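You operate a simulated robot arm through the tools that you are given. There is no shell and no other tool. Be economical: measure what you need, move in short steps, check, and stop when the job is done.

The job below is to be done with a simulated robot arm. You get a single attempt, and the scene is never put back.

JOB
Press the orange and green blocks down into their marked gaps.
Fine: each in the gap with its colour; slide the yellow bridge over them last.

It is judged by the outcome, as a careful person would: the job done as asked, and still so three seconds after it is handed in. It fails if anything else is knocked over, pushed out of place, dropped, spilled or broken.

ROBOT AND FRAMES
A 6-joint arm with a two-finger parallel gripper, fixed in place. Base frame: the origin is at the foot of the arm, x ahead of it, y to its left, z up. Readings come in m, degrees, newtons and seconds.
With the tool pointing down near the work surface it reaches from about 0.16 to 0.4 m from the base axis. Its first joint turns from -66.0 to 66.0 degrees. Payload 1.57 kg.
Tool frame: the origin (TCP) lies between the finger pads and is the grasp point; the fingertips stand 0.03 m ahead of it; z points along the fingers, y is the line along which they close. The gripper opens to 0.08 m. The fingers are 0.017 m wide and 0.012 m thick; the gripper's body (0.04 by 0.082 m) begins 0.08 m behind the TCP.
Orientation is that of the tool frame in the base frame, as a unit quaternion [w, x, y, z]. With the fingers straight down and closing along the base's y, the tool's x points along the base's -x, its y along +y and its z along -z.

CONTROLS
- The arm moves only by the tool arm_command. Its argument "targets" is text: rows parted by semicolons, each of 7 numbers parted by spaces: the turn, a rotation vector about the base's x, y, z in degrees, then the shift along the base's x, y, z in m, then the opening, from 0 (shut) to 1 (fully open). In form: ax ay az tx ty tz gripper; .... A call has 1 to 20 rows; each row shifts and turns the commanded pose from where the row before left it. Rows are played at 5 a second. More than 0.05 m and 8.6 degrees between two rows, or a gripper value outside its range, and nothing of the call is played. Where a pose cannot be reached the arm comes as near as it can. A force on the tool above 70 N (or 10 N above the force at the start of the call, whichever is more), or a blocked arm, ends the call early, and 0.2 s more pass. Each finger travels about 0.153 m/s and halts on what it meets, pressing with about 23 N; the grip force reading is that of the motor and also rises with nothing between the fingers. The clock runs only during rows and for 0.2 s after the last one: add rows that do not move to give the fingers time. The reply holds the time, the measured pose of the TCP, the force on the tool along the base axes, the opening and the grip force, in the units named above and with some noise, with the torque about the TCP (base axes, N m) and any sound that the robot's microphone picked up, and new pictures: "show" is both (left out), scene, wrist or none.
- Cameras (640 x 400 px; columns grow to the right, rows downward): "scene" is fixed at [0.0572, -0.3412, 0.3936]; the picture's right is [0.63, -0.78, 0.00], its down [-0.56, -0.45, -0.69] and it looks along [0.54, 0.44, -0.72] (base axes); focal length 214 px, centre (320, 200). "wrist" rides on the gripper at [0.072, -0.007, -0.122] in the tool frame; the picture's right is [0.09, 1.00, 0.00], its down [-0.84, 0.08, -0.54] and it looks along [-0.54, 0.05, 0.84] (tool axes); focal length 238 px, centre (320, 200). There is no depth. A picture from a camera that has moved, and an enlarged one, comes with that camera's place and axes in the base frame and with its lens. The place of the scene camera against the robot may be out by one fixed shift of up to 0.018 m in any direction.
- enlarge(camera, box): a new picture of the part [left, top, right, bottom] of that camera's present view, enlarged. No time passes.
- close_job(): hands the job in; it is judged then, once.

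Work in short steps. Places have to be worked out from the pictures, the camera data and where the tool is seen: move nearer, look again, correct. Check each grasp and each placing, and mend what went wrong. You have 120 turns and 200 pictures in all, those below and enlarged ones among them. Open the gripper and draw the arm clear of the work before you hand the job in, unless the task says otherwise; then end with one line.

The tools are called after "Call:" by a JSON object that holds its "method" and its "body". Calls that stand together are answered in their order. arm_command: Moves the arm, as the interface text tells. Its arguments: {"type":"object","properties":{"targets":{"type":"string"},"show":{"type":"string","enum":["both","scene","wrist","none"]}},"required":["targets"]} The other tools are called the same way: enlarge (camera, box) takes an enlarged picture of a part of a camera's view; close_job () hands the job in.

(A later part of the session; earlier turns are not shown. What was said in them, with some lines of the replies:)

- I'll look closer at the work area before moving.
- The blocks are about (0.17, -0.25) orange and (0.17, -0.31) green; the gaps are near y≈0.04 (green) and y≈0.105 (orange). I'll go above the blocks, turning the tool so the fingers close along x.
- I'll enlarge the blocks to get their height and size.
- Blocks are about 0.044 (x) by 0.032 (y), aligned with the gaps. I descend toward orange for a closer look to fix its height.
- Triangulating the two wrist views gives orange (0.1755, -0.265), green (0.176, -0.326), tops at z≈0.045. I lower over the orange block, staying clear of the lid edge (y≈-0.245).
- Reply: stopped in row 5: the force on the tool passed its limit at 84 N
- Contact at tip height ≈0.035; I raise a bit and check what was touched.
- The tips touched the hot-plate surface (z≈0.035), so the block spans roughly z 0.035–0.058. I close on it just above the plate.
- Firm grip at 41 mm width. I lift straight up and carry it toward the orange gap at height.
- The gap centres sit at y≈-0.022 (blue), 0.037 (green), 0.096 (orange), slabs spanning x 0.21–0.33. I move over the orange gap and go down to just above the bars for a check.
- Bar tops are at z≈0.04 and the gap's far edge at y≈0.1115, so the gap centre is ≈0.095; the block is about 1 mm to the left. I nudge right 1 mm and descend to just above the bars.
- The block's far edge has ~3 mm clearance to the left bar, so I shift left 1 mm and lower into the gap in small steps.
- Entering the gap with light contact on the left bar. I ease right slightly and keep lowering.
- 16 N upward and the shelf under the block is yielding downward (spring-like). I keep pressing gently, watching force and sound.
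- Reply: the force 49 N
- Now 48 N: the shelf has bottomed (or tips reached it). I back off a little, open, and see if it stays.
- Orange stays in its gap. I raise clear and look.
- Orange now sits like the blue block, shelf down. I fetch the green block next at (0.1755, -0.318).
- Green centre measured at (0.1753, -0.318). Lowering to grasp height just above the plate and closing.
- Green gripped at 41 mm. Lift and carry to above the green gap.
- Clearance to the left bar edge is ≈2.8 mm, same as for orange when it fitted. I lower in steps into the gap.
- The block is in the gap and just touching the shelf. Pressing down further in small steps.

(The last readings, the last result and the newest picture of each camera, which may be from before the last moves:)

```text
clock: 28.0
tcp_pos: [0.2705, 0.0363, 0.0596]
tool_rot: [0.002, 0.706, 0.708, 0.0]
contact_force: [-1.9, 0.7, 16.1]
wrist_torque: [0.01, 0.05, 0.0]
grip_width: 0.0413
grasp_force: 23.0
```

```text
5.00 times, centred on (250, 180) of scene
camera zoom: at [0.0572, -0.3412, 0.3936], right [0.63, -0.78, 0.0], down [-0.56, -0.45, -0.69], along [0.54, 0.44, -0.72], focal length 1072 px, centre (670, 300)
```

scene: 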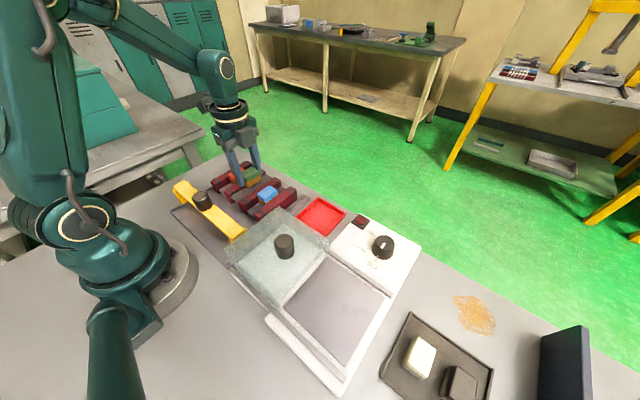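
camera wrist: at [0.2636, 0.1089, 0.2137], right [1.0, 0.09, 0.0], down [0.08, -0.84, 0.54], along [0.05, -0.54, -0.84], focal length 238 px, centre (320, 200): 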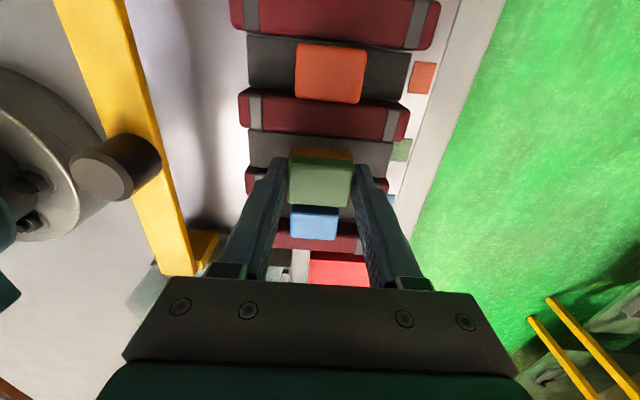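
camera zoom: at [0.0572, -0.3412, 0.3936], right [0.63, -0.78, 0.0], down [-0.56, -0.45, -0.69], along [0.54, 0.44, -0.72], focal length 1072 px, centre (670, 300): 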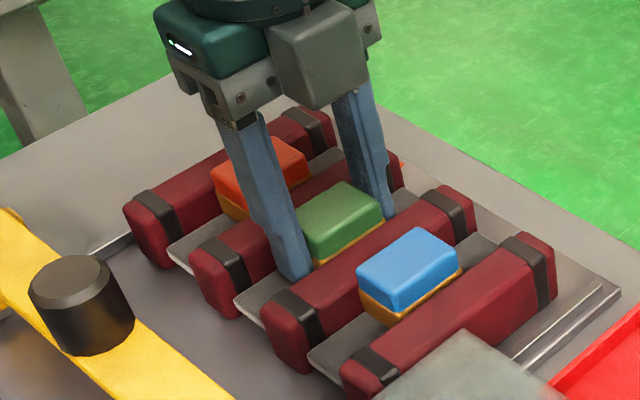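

Call:
{"method": "arm_command", "body": {"targets": "0 0 0 0 0 -0.002 0.3;0 0 0 0 0 -0.002 0.3;0 0 0 0 0 0 0.3", "show": "none"}}

Call:
{"method": "enlarge", "body": {"camera": "scene", "box": [190, 140, 310, 220]}}

```text
clock: 28.8
tcp_pos: [0.2706, 0.0366, 0.0552]
tool_rot: [0.0, 0.706, 0.708, 0.0]
contact_force: [-3.0, 0.5, 29.9]
wrist_torque: [0.1, 0.45, 0.04]
grip_width: 0.0411
grasp_force: 22.8
```

```text
5.00 times, centred on (250, 180) of scene
camera zoom: at [0.0571, -0.3412, 0.3936], right [0.63, -0.78, 0.0], down [-0.56, -0.45, -0.69], along [0.54, 0.44, -0.72], focal length 1072 px, centre (670, 300)
```

zoom: 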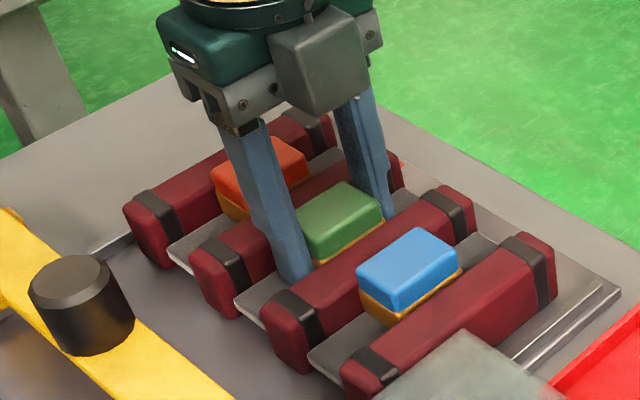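

Shelf is down and the block seems seated as orange was. I back off, open, and lift clear to compare all three.

Call:
{"method": "arm_command", "body": {"targets": "0 0 0 0 0 0.004 0.3;0 0 0 0 0 0 0.65;0 0 0 0 0 0 0.65;0 0 0 0 0 0.02 0.65;0 0 0 0 0 0.045 0.65;0 0 0 0 0 0.045 0.65;0 0 0 0 -0.04 0.02 0.65;0 0 0 0 -0.04 0 0.65;0 0 0 0 0 0 0.65"}}

Call:
{"method": "enlarge", "body": {"camera": "scene", "box": [165, 145, 315, 245]}}

Call:
{"method": "enlarge", "body": {"camera": "wrist", "box": [130, 0, 430, 200]}}

```text
clock: 30.8
tcp_pos: [0.2708, -0.0437, 0.1898]
tool_rot: [0.001, 0.706, 0.708, 0.0]
contact_force: [0.2, -0.5, 0.3]
wrist_torque: [-0.03, 0.01, 0.01]
grip_width: 0.0521
grasp_force: 0.1
camera wrist: at [0.2638, 0.028, 0.3125], right [1.0, 0.1, 0.0], down [0.08, -0.84, 0.54], along [0.05, -0.54, -0.84], focal length 238 px, centre (320, 200)
```

scene: 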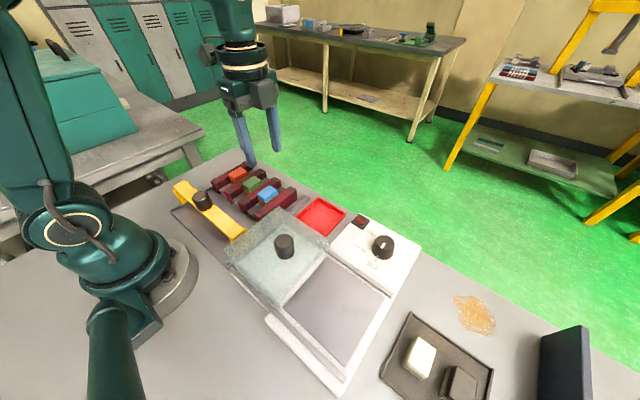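
wrist: 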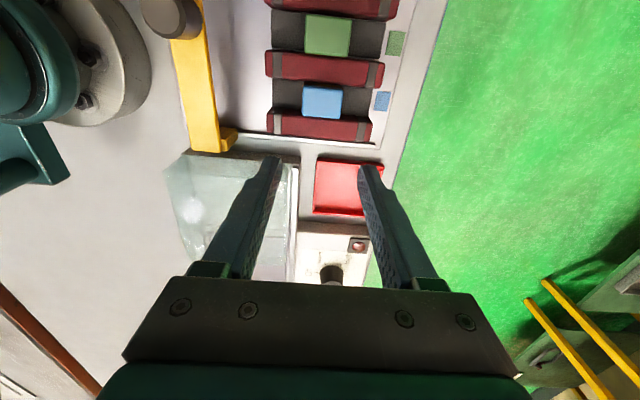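

```text
4.00 times, centred on (240, 195) of scene
camera zoom: at [0.0572, -0.3412, 0.3936], right [0.63, -0.78, 0.0], down [-0.56, -0.45, -0.69], along [0.54, 0.44, -0.72], focal length 858 px, centre (640, 220)
```

zoom: 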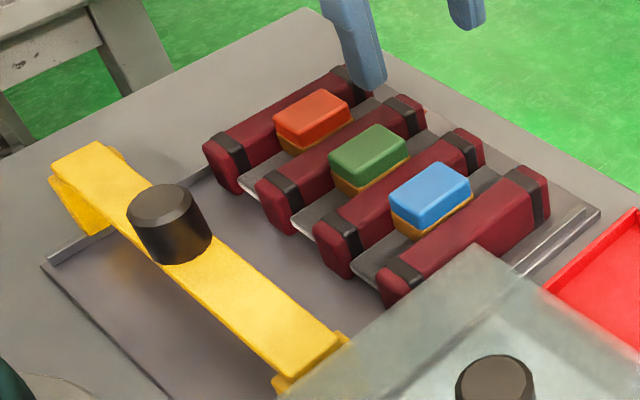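

```text
2.00 times, centred on (280, 100) of wrist
camera zoom: at [0.2638, 0.028, 0.3125], right [1.0, 0.1, 0.0], down [0.08, -0.84, 0.54], along [0.05, -0.54, -0.84], focal length 477 px, centre (400, 400)
```

zoom: 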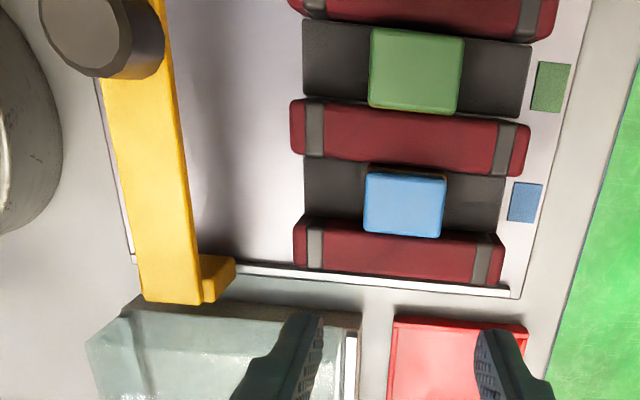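

All three sit alike at the same depth. The bridge handle is at about (0.15, 0.039), top z≈0.10; I'll move above it with fingers open to bracket it along x.

Call:
{"method": "arm_command", "body": {"targets": "0 0 0 -0.0247 0.0207 0 1;0 0 0 -0.0247 0.0207 0 1;0 0 0 -0.0247 0.0207 0 1;0 0 0 -0.0207 0.0207 0 1;0 0 0 0 0 0 1;0 0 0 0 0 0 1"}}

Call:
{"method": "enlarge", "body": {"camera": "wrist", "box": [200, 40, 440, 220]}}

```text
clock: 32.2
tcp_pos: [0.1747, 0.0386, 0.1902]
tool_rot: [0.002, 0.707, 0.708, -0.001]
contact_force: [-0.1, 0.0, -0.1]
wrist_torque: [0.02, 0.02, 0.01]
grip_width: 0.0804
grasp_force: 0.0
camera wrist: at [0.1691, 0.111, 0.3123], right [1.0, 0.09, 0.0], down [0.08, -0.84, 0.54], along [0.05, -0.54, -0.84], focal length 238 px, centre (320, 200)
```

scene: 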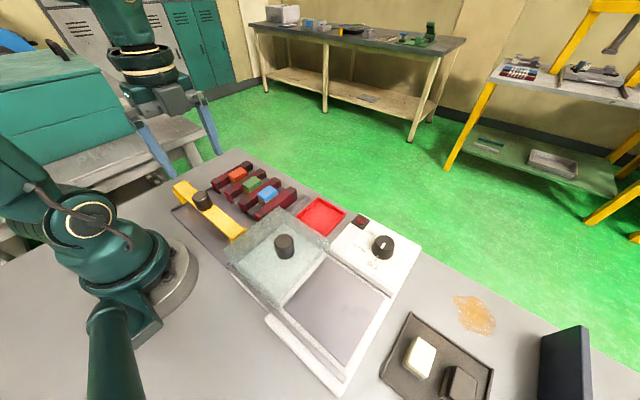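
wrist: 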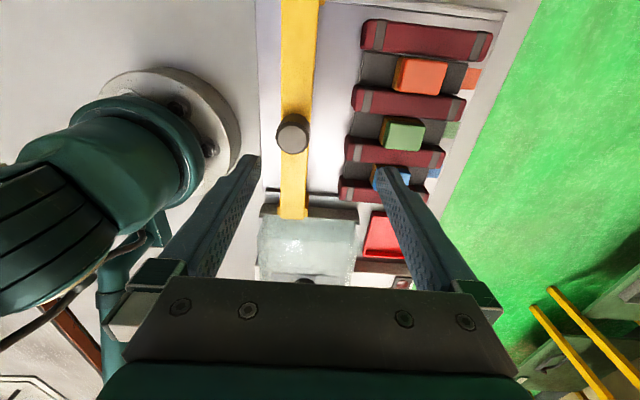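

```text
2.22 times, centred on (320, 130) of wrist
camera zoom: at [0.1691, 0.111, 0.3123], right [1.0, 0.09, 0.0], down [0.08, -0.84, 0.54], along [0.05, -0.54, -0.84], focal length 530 px, centre (320, 356)
```

zoom: 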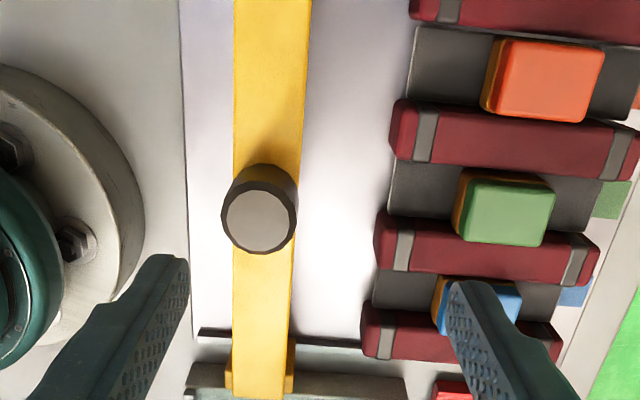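

Handle confirmed at (0.150, 0.038), Ø≈0.03. I lower with the fingers bracketing it.

Call:
{"method": "arm_command", "body": {"targets": "0 0 0 -0.005 0 -0.02 1;0 0 0 -0.004 0 -0.03 1;0 0 0 -0.003 0 -0.025 1;0 0 0 0 0 0 1;0 0 0 0 0 0 1"}}

Call:
{"method": "enlarge", "body": {"camera": "wrist", "box": [200, 40, 440, 220]}}

Call:
{"method": "enlarge", "body": {"camera": "scene", "box": [140, 130, 290, 250]}}

```text
clock: 33.4
tcp_pos: [0.1649, 0.0387, 0.1138]
tool_rot: [0.0, 0.706, 0.708, -0.001]
contact_force: [0.4, 0.3, 0.2]
wrist_torque: [0.01, 0.0, 0.01]
grip_width: 0.08
grasp_force: 0.0
camera wrist: at [0.1575, 0.1113, 0.2369], right [1.0, 0.09, 0.0], down [0.08, -0.84, 0.54], along [0.05, -0.54, -0.84], focal length 238 px, centre (320, 200)
```

scene: 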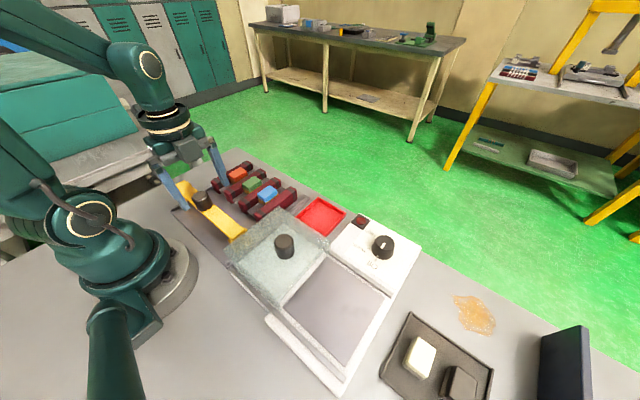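
wrist: 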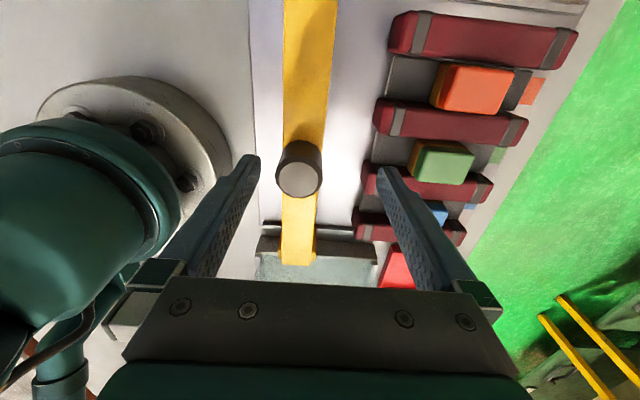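

```text
2.22 times, centred on (320, 130) of wrist
camera zoom: at [0.1575, 0.1113, 0.2369], right [1.0, 0.09, 0.0], down [0.08, -0.84, 0.54], along [0.05, -0.54, -0.84], focal length 530 px, centre (320, 356)
```

zoom: 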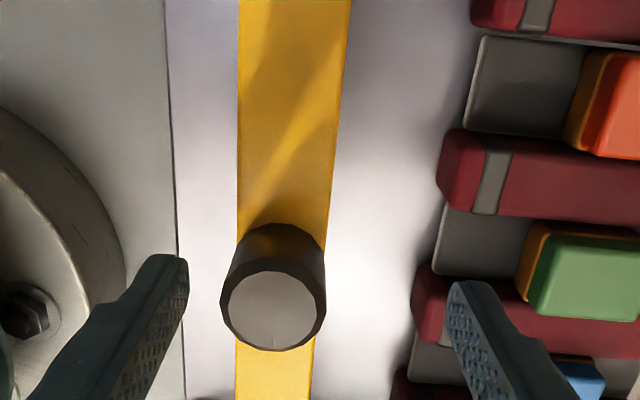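

```text
3.33 times, centred on (215, 190) of scene
camera zoom: at [0.0572, -0.3412, 0.3936], right [0.63, -0.78, 0.0], down [-0.56, -0.45, -0.69], along [0.54, 0.44, -0.72], focal length 715 px, centre (670, 233)
```

zoom: 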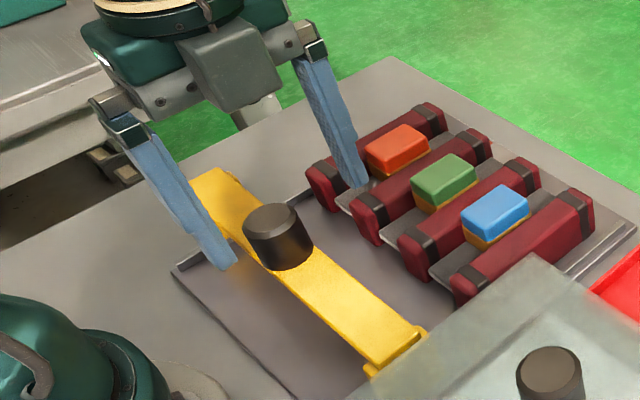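

Handle top refined at z≈0.10. I shift a bit back toward centre, lower 5 mm more, and see how near the arm gets.

Call:
{"method": "arm_command", "body": {"targets": "0 0 0 -0.006 0 -0.003 1;0 0 0 -0.006 0 -0.002 1;0 0 0 0 0 0 1", "show": "none"}}

```text
clock: 34.2
tcp_pos: [0.1512, 0.039, 0.1087]
tool_rot: [0.001, 0.706, 0.709, -0.001]
contact_force: [0.0, 0.5, -0.1]
wrist_torque: [0.01, -0.01, 0.01]
grip_width: 0.08
grasp_force: 0.1
```

Reached and centred on the handle. Closing on it.

Call:
{"method": "arm_command", "body": {"targets": "0 0 0 0 0 0 0.7;0 0 0 0 0 0 0.5;0 0 0 0 0 0 0.35;0 0 0 0 0 0 0.2;0 0 0 0 0 0 0.2"}}

Call:
{"method": "enlarge", "body": {"camera": "scene", "box": [140, 130, 290, 250]}}

```text
clock: 35.4
tcp_pos: [0.152, 0.0393, 0.11]
tool_rot: [0.001, 0.706, 0.708, -0.001]
contact_force: [-1.2, -0.1, -2.7]
wrist_torque: [0.01, 0.09, -0.04]
grip_width: 0.0309
grasp_force: 40.0
camera wrist: at [0.1453, 0.1115, 0.2318], right [1.0, 0.09, 0.0], down [0.08, -0.84, 0.54], along [0.05, -0.54, -0.84], focal length 238 px, centre (320, 200)
```

scene: 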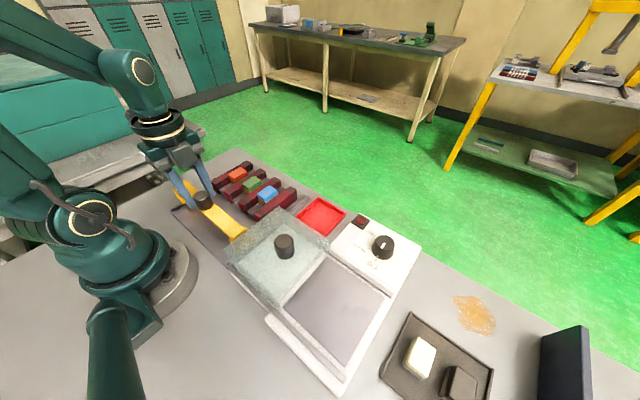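
wrist: 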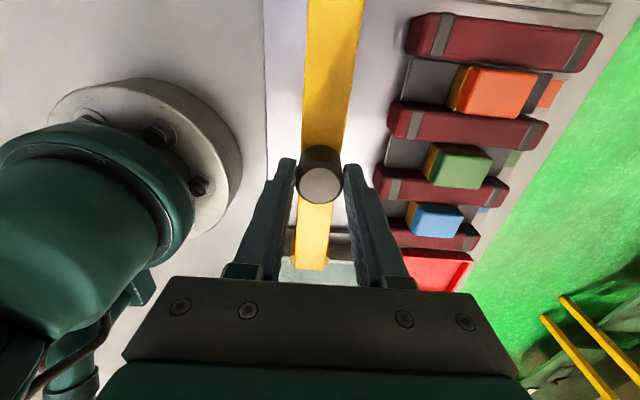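

```text
3.33 times, centred on (215, 190) of scene
camera zoom: at [0.0572, -0.3412, 0.3936], right [0.63, -0.78, 0.0], down [-0.56, -0.45, -0.69], along [0.54, 0.44, -0.72], focal length 715 px, centre (670, 233)
```

zoom: 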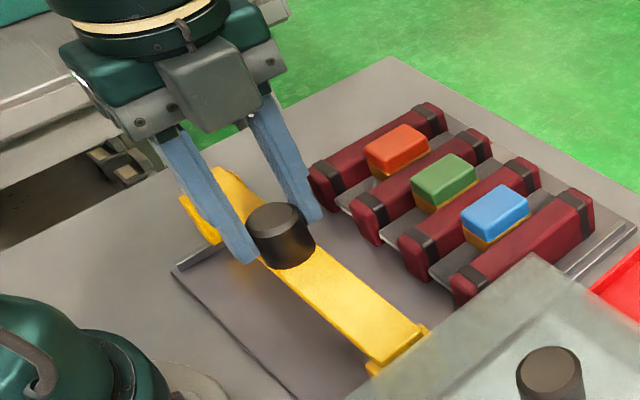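

Handle gripped (31 mm). Slide forward slowly, 5 cm first, watching forces.

Call:
{"method": "arm_command", "body": {"targets": "0 0 0 0.005 0 0 0.2;0 0 0 0.008 0 0 0.2;0 0 0 0.01 0 0 0.2;0 0 0 0.01 0 0 0.2;0 0 0 0.01 0 0 0.2;0 0 0 0.005 0 0 0.2;0 0 0 0 0 0 0.2"}}

Call:
{"method": "enlarge", "body": {"camera": "scene", "box": [140, 130, 290, 250]}}

```text
clock: 37.0
tcp_pos: [0.2, 0.0393, 0.1086]
tool_rot: [0.001, 0.707, 0.708, 0.0]
contact_force: [1.4, -1.4, 3.1]
wrist_torque: [-0.42, 0.08, 0.15]
grip_width: 0.0311
grasp_force: 39.7
camera wrist: at [0.1937, 0.1115, 0.2317], right [1.0, 0.1, 0.0], down [0.08, -0.84, 0.54], along [0.05, -0.54, -0.84], focal length 238 px, centre (320, 200)
```

scene: 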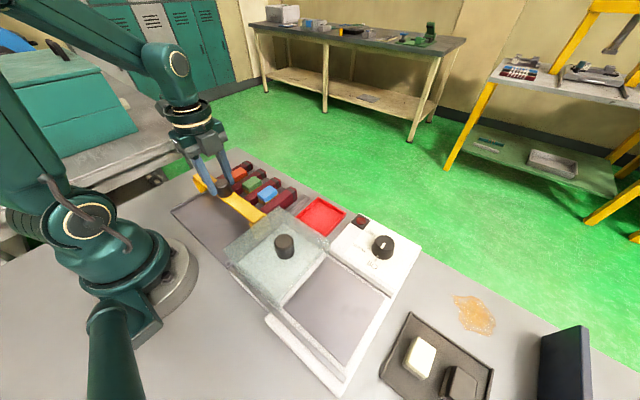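
wrist: 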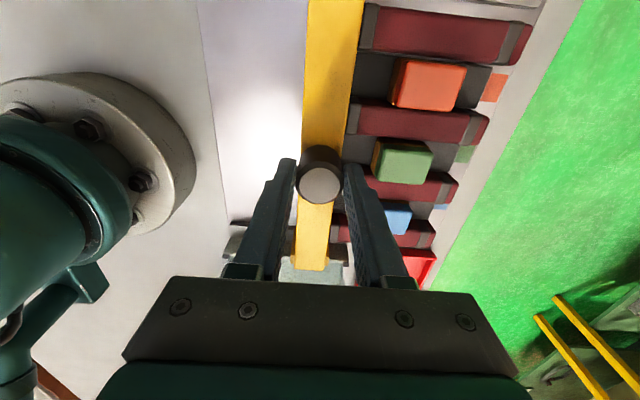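

```text
3.33 times, centred on (215, 190) of scene
camera zoom: at [0.0572, -0.3412, 0.3936], right [0.63, -0.78, 0.0], down [-0.56, -0.45, -0.69], along [0.54, 0.44, -0.72], focal length 715 px, centre (670, 233)
```

zoom: 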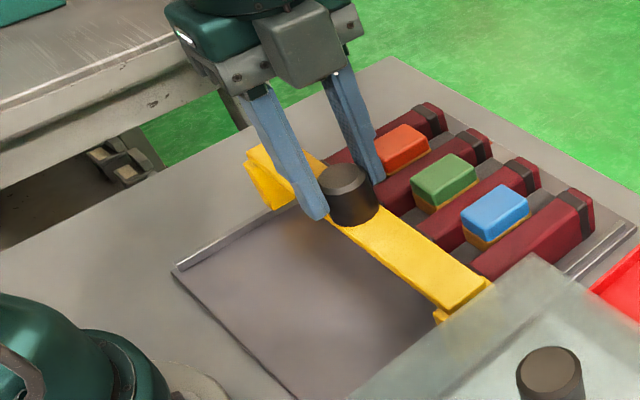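

Sliding freely. I continue slowly toward the blocks, with a check as the bridge's front edge reaches them.

Call:
{"method": "arm_command", "body": {"targets": "0 0 0 0.006 0 0 0.2;0 0 0 0.006 0 0 0.2;0 0 0 0.006 0 0 0.2;0 0 0 0.006 0 0 0.2;0 0 0 0.003 0 0 0.2;0 0 0 0 0 0 0.2", "show": "none"}}

Call:
{"method": "enlarge", "body": {"camera": "scene", "box": [170, 140, 300, 240]}}

Call:
{"method": "enlarge", "body": {"camera": "wrist", "box": [260, 0, 460, 150]}}

```text
clock: 38.4
tcp_pos: [0.2264, 0.0393, 0.1093]
tool_rot: [0.001, 0.706, 0.708, 0.0]
contact_force: [-0.3, -2.5, 8.8]
wrist_torque: [0.44, 0.06, 0.08]
grip_width: 0.0309
grasp_force: 40.4
```

```text
4.00 times, centred on (235, 190) of scene
camera zoom: at [0.0572, -0.3412, 0.3936], right [0.63, -0.78, 0.0], down [-0.56, -0.45, -0.69], along [0.54, 0.44, -0.72], focal length 858 px, centre (660, 240)
```

zoom: 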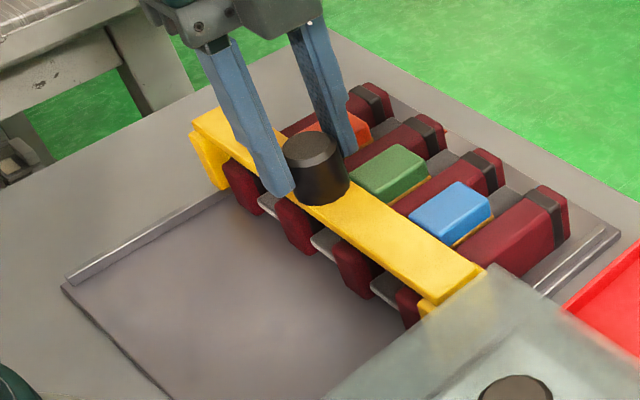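

```text
2.67 times, centred on (360, 75) of wrist
camera zoom: at [0.2209, 0.1114, 0.2317], right [1.0, 0.09, 0.0], down [0.08, -0.84, 0.54], along [0.05, -0.54, -0.84], focal length 636 px, centre (213, 533)
```

zoom: 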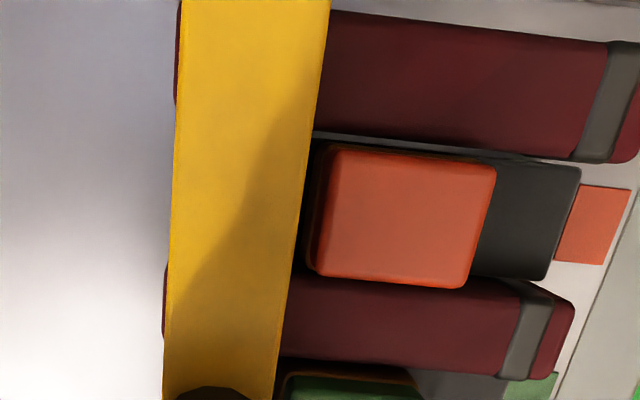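

Call:
{"method": "arm_command", "body": {"targets": "0 0 0 0.004 0 0 0.2;0 0 0 0.004 0 0 0.2;0 0 0 0.004 0 0 0.2;0 0 0 0 0 0 0.2", "show": "none"}}

Call:
{"method": "enlarge", "body": {"camera": "scene", "box": [170, 140, 300, 240]}}

Call:
{"method": "enlarge", "body": {"camera": "wrist", "box": [260, 0, 460, 150]}}

```text
clock: 39.4
tcp_pos: [0.2393, 0.0392, 0.1095]
tool_rot: [0.0, 0.705, 0.709, -0.001]
contact_force: [-0.4, 6.3, 2.1]
wrist_torque: [-0.18, 0.06, -0.1]
grip_width: 0.031
grasp_force: 40.2
```

```text
4.00 times, centred on (235, 190) of scene
camera zoom: at [0.0572, -0.3412, 0.3936], right [0.63, -0.78, 0.0], down [-0.56, -0.45, -0.69], along [0.54, 0.44, -0.72], focal length 858 px, centre (660, 240)
```

zoom: 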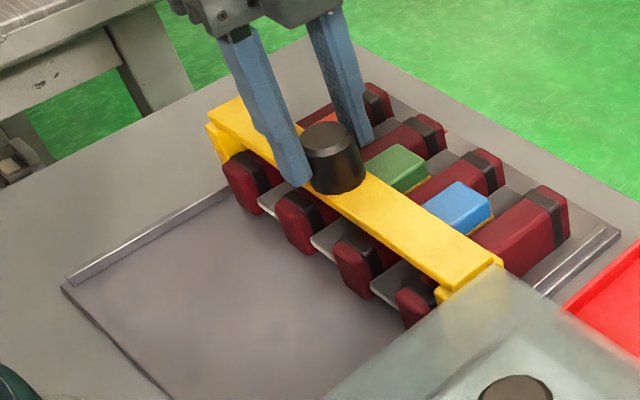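

```text
2.67 times, centred on (360, 75) of wrist
camera zoom: at [0.2325, 0.1114, 0.2317], right [1.0, 0.09, 0.0], down [0.08, -0.84, 0.54], along [0.05, -0.54, -0.84], focal length 636 px, centre (213, 533)
```

zoom: 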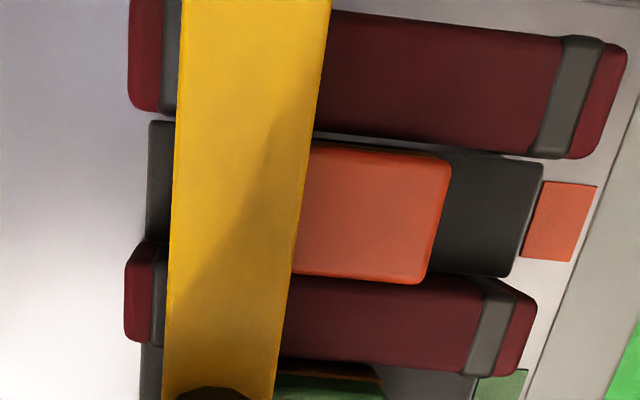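

The deck passes over the blocks without moving them. Continue to centre it over them (x≈0.27).

Call:
{"method": "arm_command", "body": {"targets": "0 0 0 0.005 0 0 0.2;0 0 0 0.005 0 0 0.2;0 0 0 0.005 0 0 0.2;0 0 0 0.005 0 0 0.2;0 0 0 0.005 0 0 0.2;0 0 0 0.004 0 0 0.2;0 0 0 0.002 0 0 0.2;0 0 0 0 0 0 0.2"}}

Call:
{"method": "enlarge", "body": {"camera": "scene", "box": [170, 140, 300, 240]}}

Call:
{"method": "enlarge", "body": {"camera": "wrist", "box": [220, 0, 460, 180]}}

```text
clock: 41.2
tcp_pos: [0.2703, 0.0396, 0.11]
tool_rot: [-0.001, 0.707, 0.707, -0.001]
contact_force: [0.5, 2.3, -4.0]
wrist_torque: [0.54, 0.04, 0.0]
grip_width: 0.031
grasp_force: 40.0
camera wrist: at [0.2635, 0.1115, 0.2316], right [1.0, 0.09, 0.0], down [0.08, -0.84, 0.54], along [0.05, -0.54, -0.84], focal length 238 px, centre (320, 200)
```

scene: 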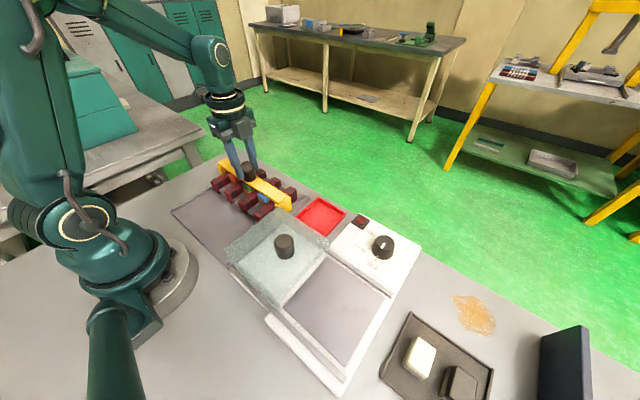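
wrist: 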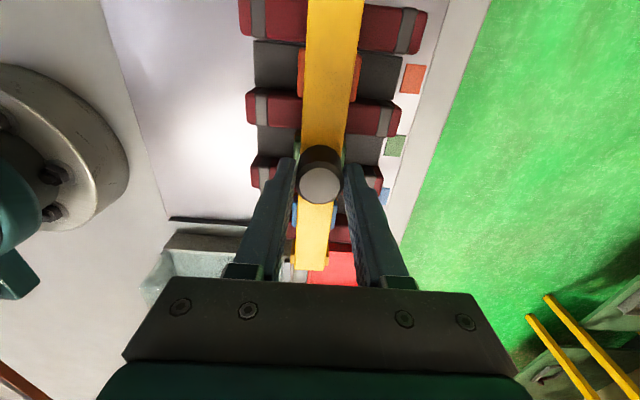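

```text
4.00 times, centred on (235, 190) of scene
camera zoom: at [0.0572, -0.3412, 0.3936], right [0.63, -0.78, 0.0], down [-0.56, -0.45, -0.69], along [0.54, 0.44, -0.72], focal length 858 px, centre (660, 240)
```

zoom: 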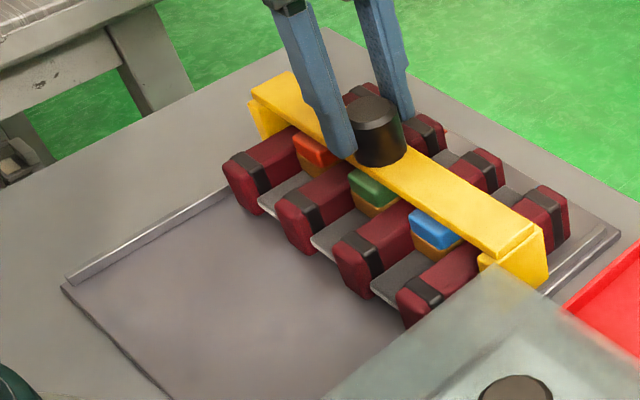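

```text
2.22 times, centred on (340, 90) of wrist
camera zoom: at [0.2635, 0.1115, 0.2316], right [1.0, 0.09, 0.0], down [0.08, -0.84, 0.54], along [0.05, -0.54, -0.84], focal length 530 px, centre (276, 444)
```

zoom: 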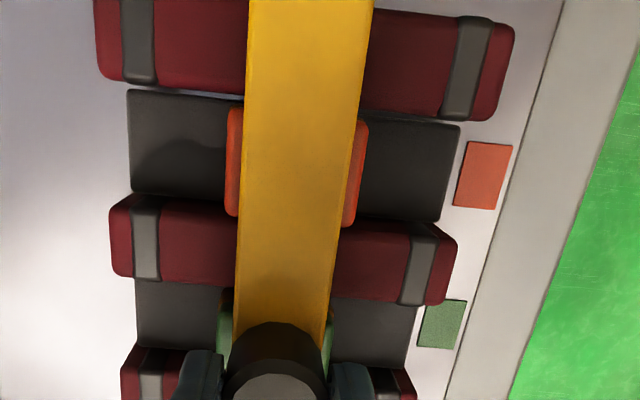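

Bridge is centred over all three blocks. Release the handle and rise straight up.

Call:
{"method": "arm_command", "body": {"targets": "0 0 0 0 0 -0.0005 0.3;0 0 0 0 0 0 0.5;0 0 0 0 0 0 0.7;0 0 0 0 0 0 0.7;0 0 0 0 0 0.02 0.7;0 0 0 0 0 0.04 0.7;0 0 0 0 0 0.04 0.7;0 0 0 0 -0.04 0.02 0.7;0 0 0 0 -0.045 0 0.7;0 0 0 0 -0.045 0 0.7;0 0 0 0 0 0 0.7"}}

Call:
{"method": "enlarge", "body": {"camera": "scene", "box": [170, 140, 330, 260]}}

```text
clock: 43.6
tcp_pos: [0.2696, -0.0911, 0.2301]
tool_rot: [0.0, 0.706, 0.708, -0.001]
contact_force: [-0.3, -0.3, -0.2]
wrist_torque: [0.0, 0.04, 0.02]
grip_width: 0.056
grasp_force: 0.2
camera wrist: at [0.2628, -0.0187, 0.3521], right [1.0, 0.1, 0.0], down [0.08, -0.84, 0.54], along [0.05, -0.54, -0.84], focal length 238 px, centre (320, 200)
```

scene: 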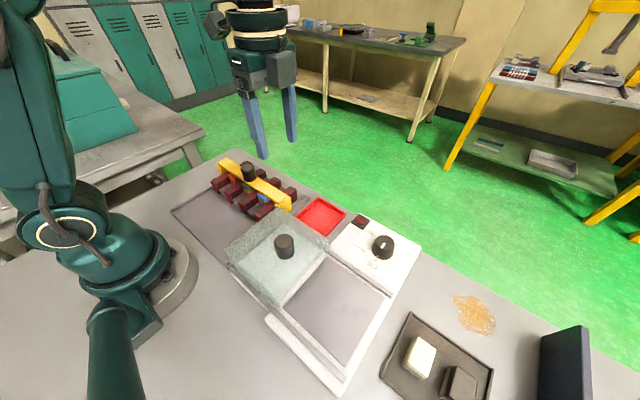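
wrist: 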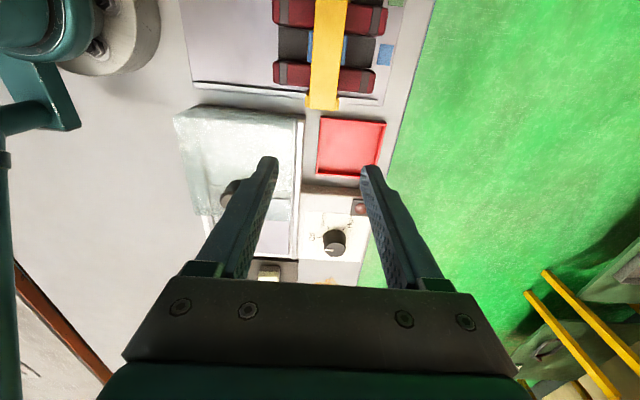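

```text
3.33 times, centred on (250, 200) of scene
camera zoom: at [0.0572, -0.3412, 0.3936], right [0.63, -0.78, 0.0], down [-0.56, -0.45, -0.69], along [0.54, 0.44, -0.72], focal length 715 px, centre (553, 200)
```

zoom: 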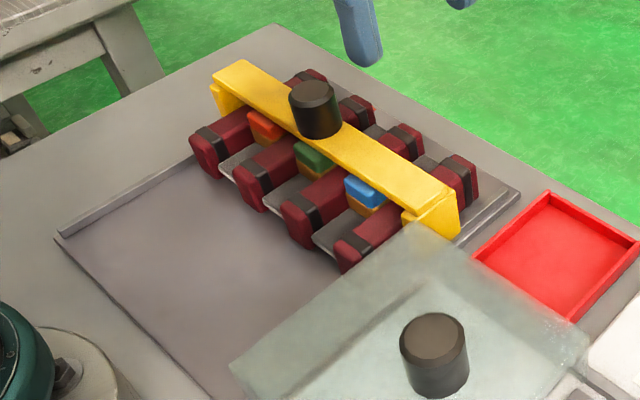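

The orange and green blocks are down in their own gaps, the bridge stands over them, nothing else has moved, and the arm is clear with the gripper open. I'm handing in.

Call:
{"method": "close_job", "body": {}}

```text
The job is handed in.
```

The orange and green blocks are pressed into their matching gaps, level with the blue one, and I slid the yellow bridge over them last; nothing else was disturbed.
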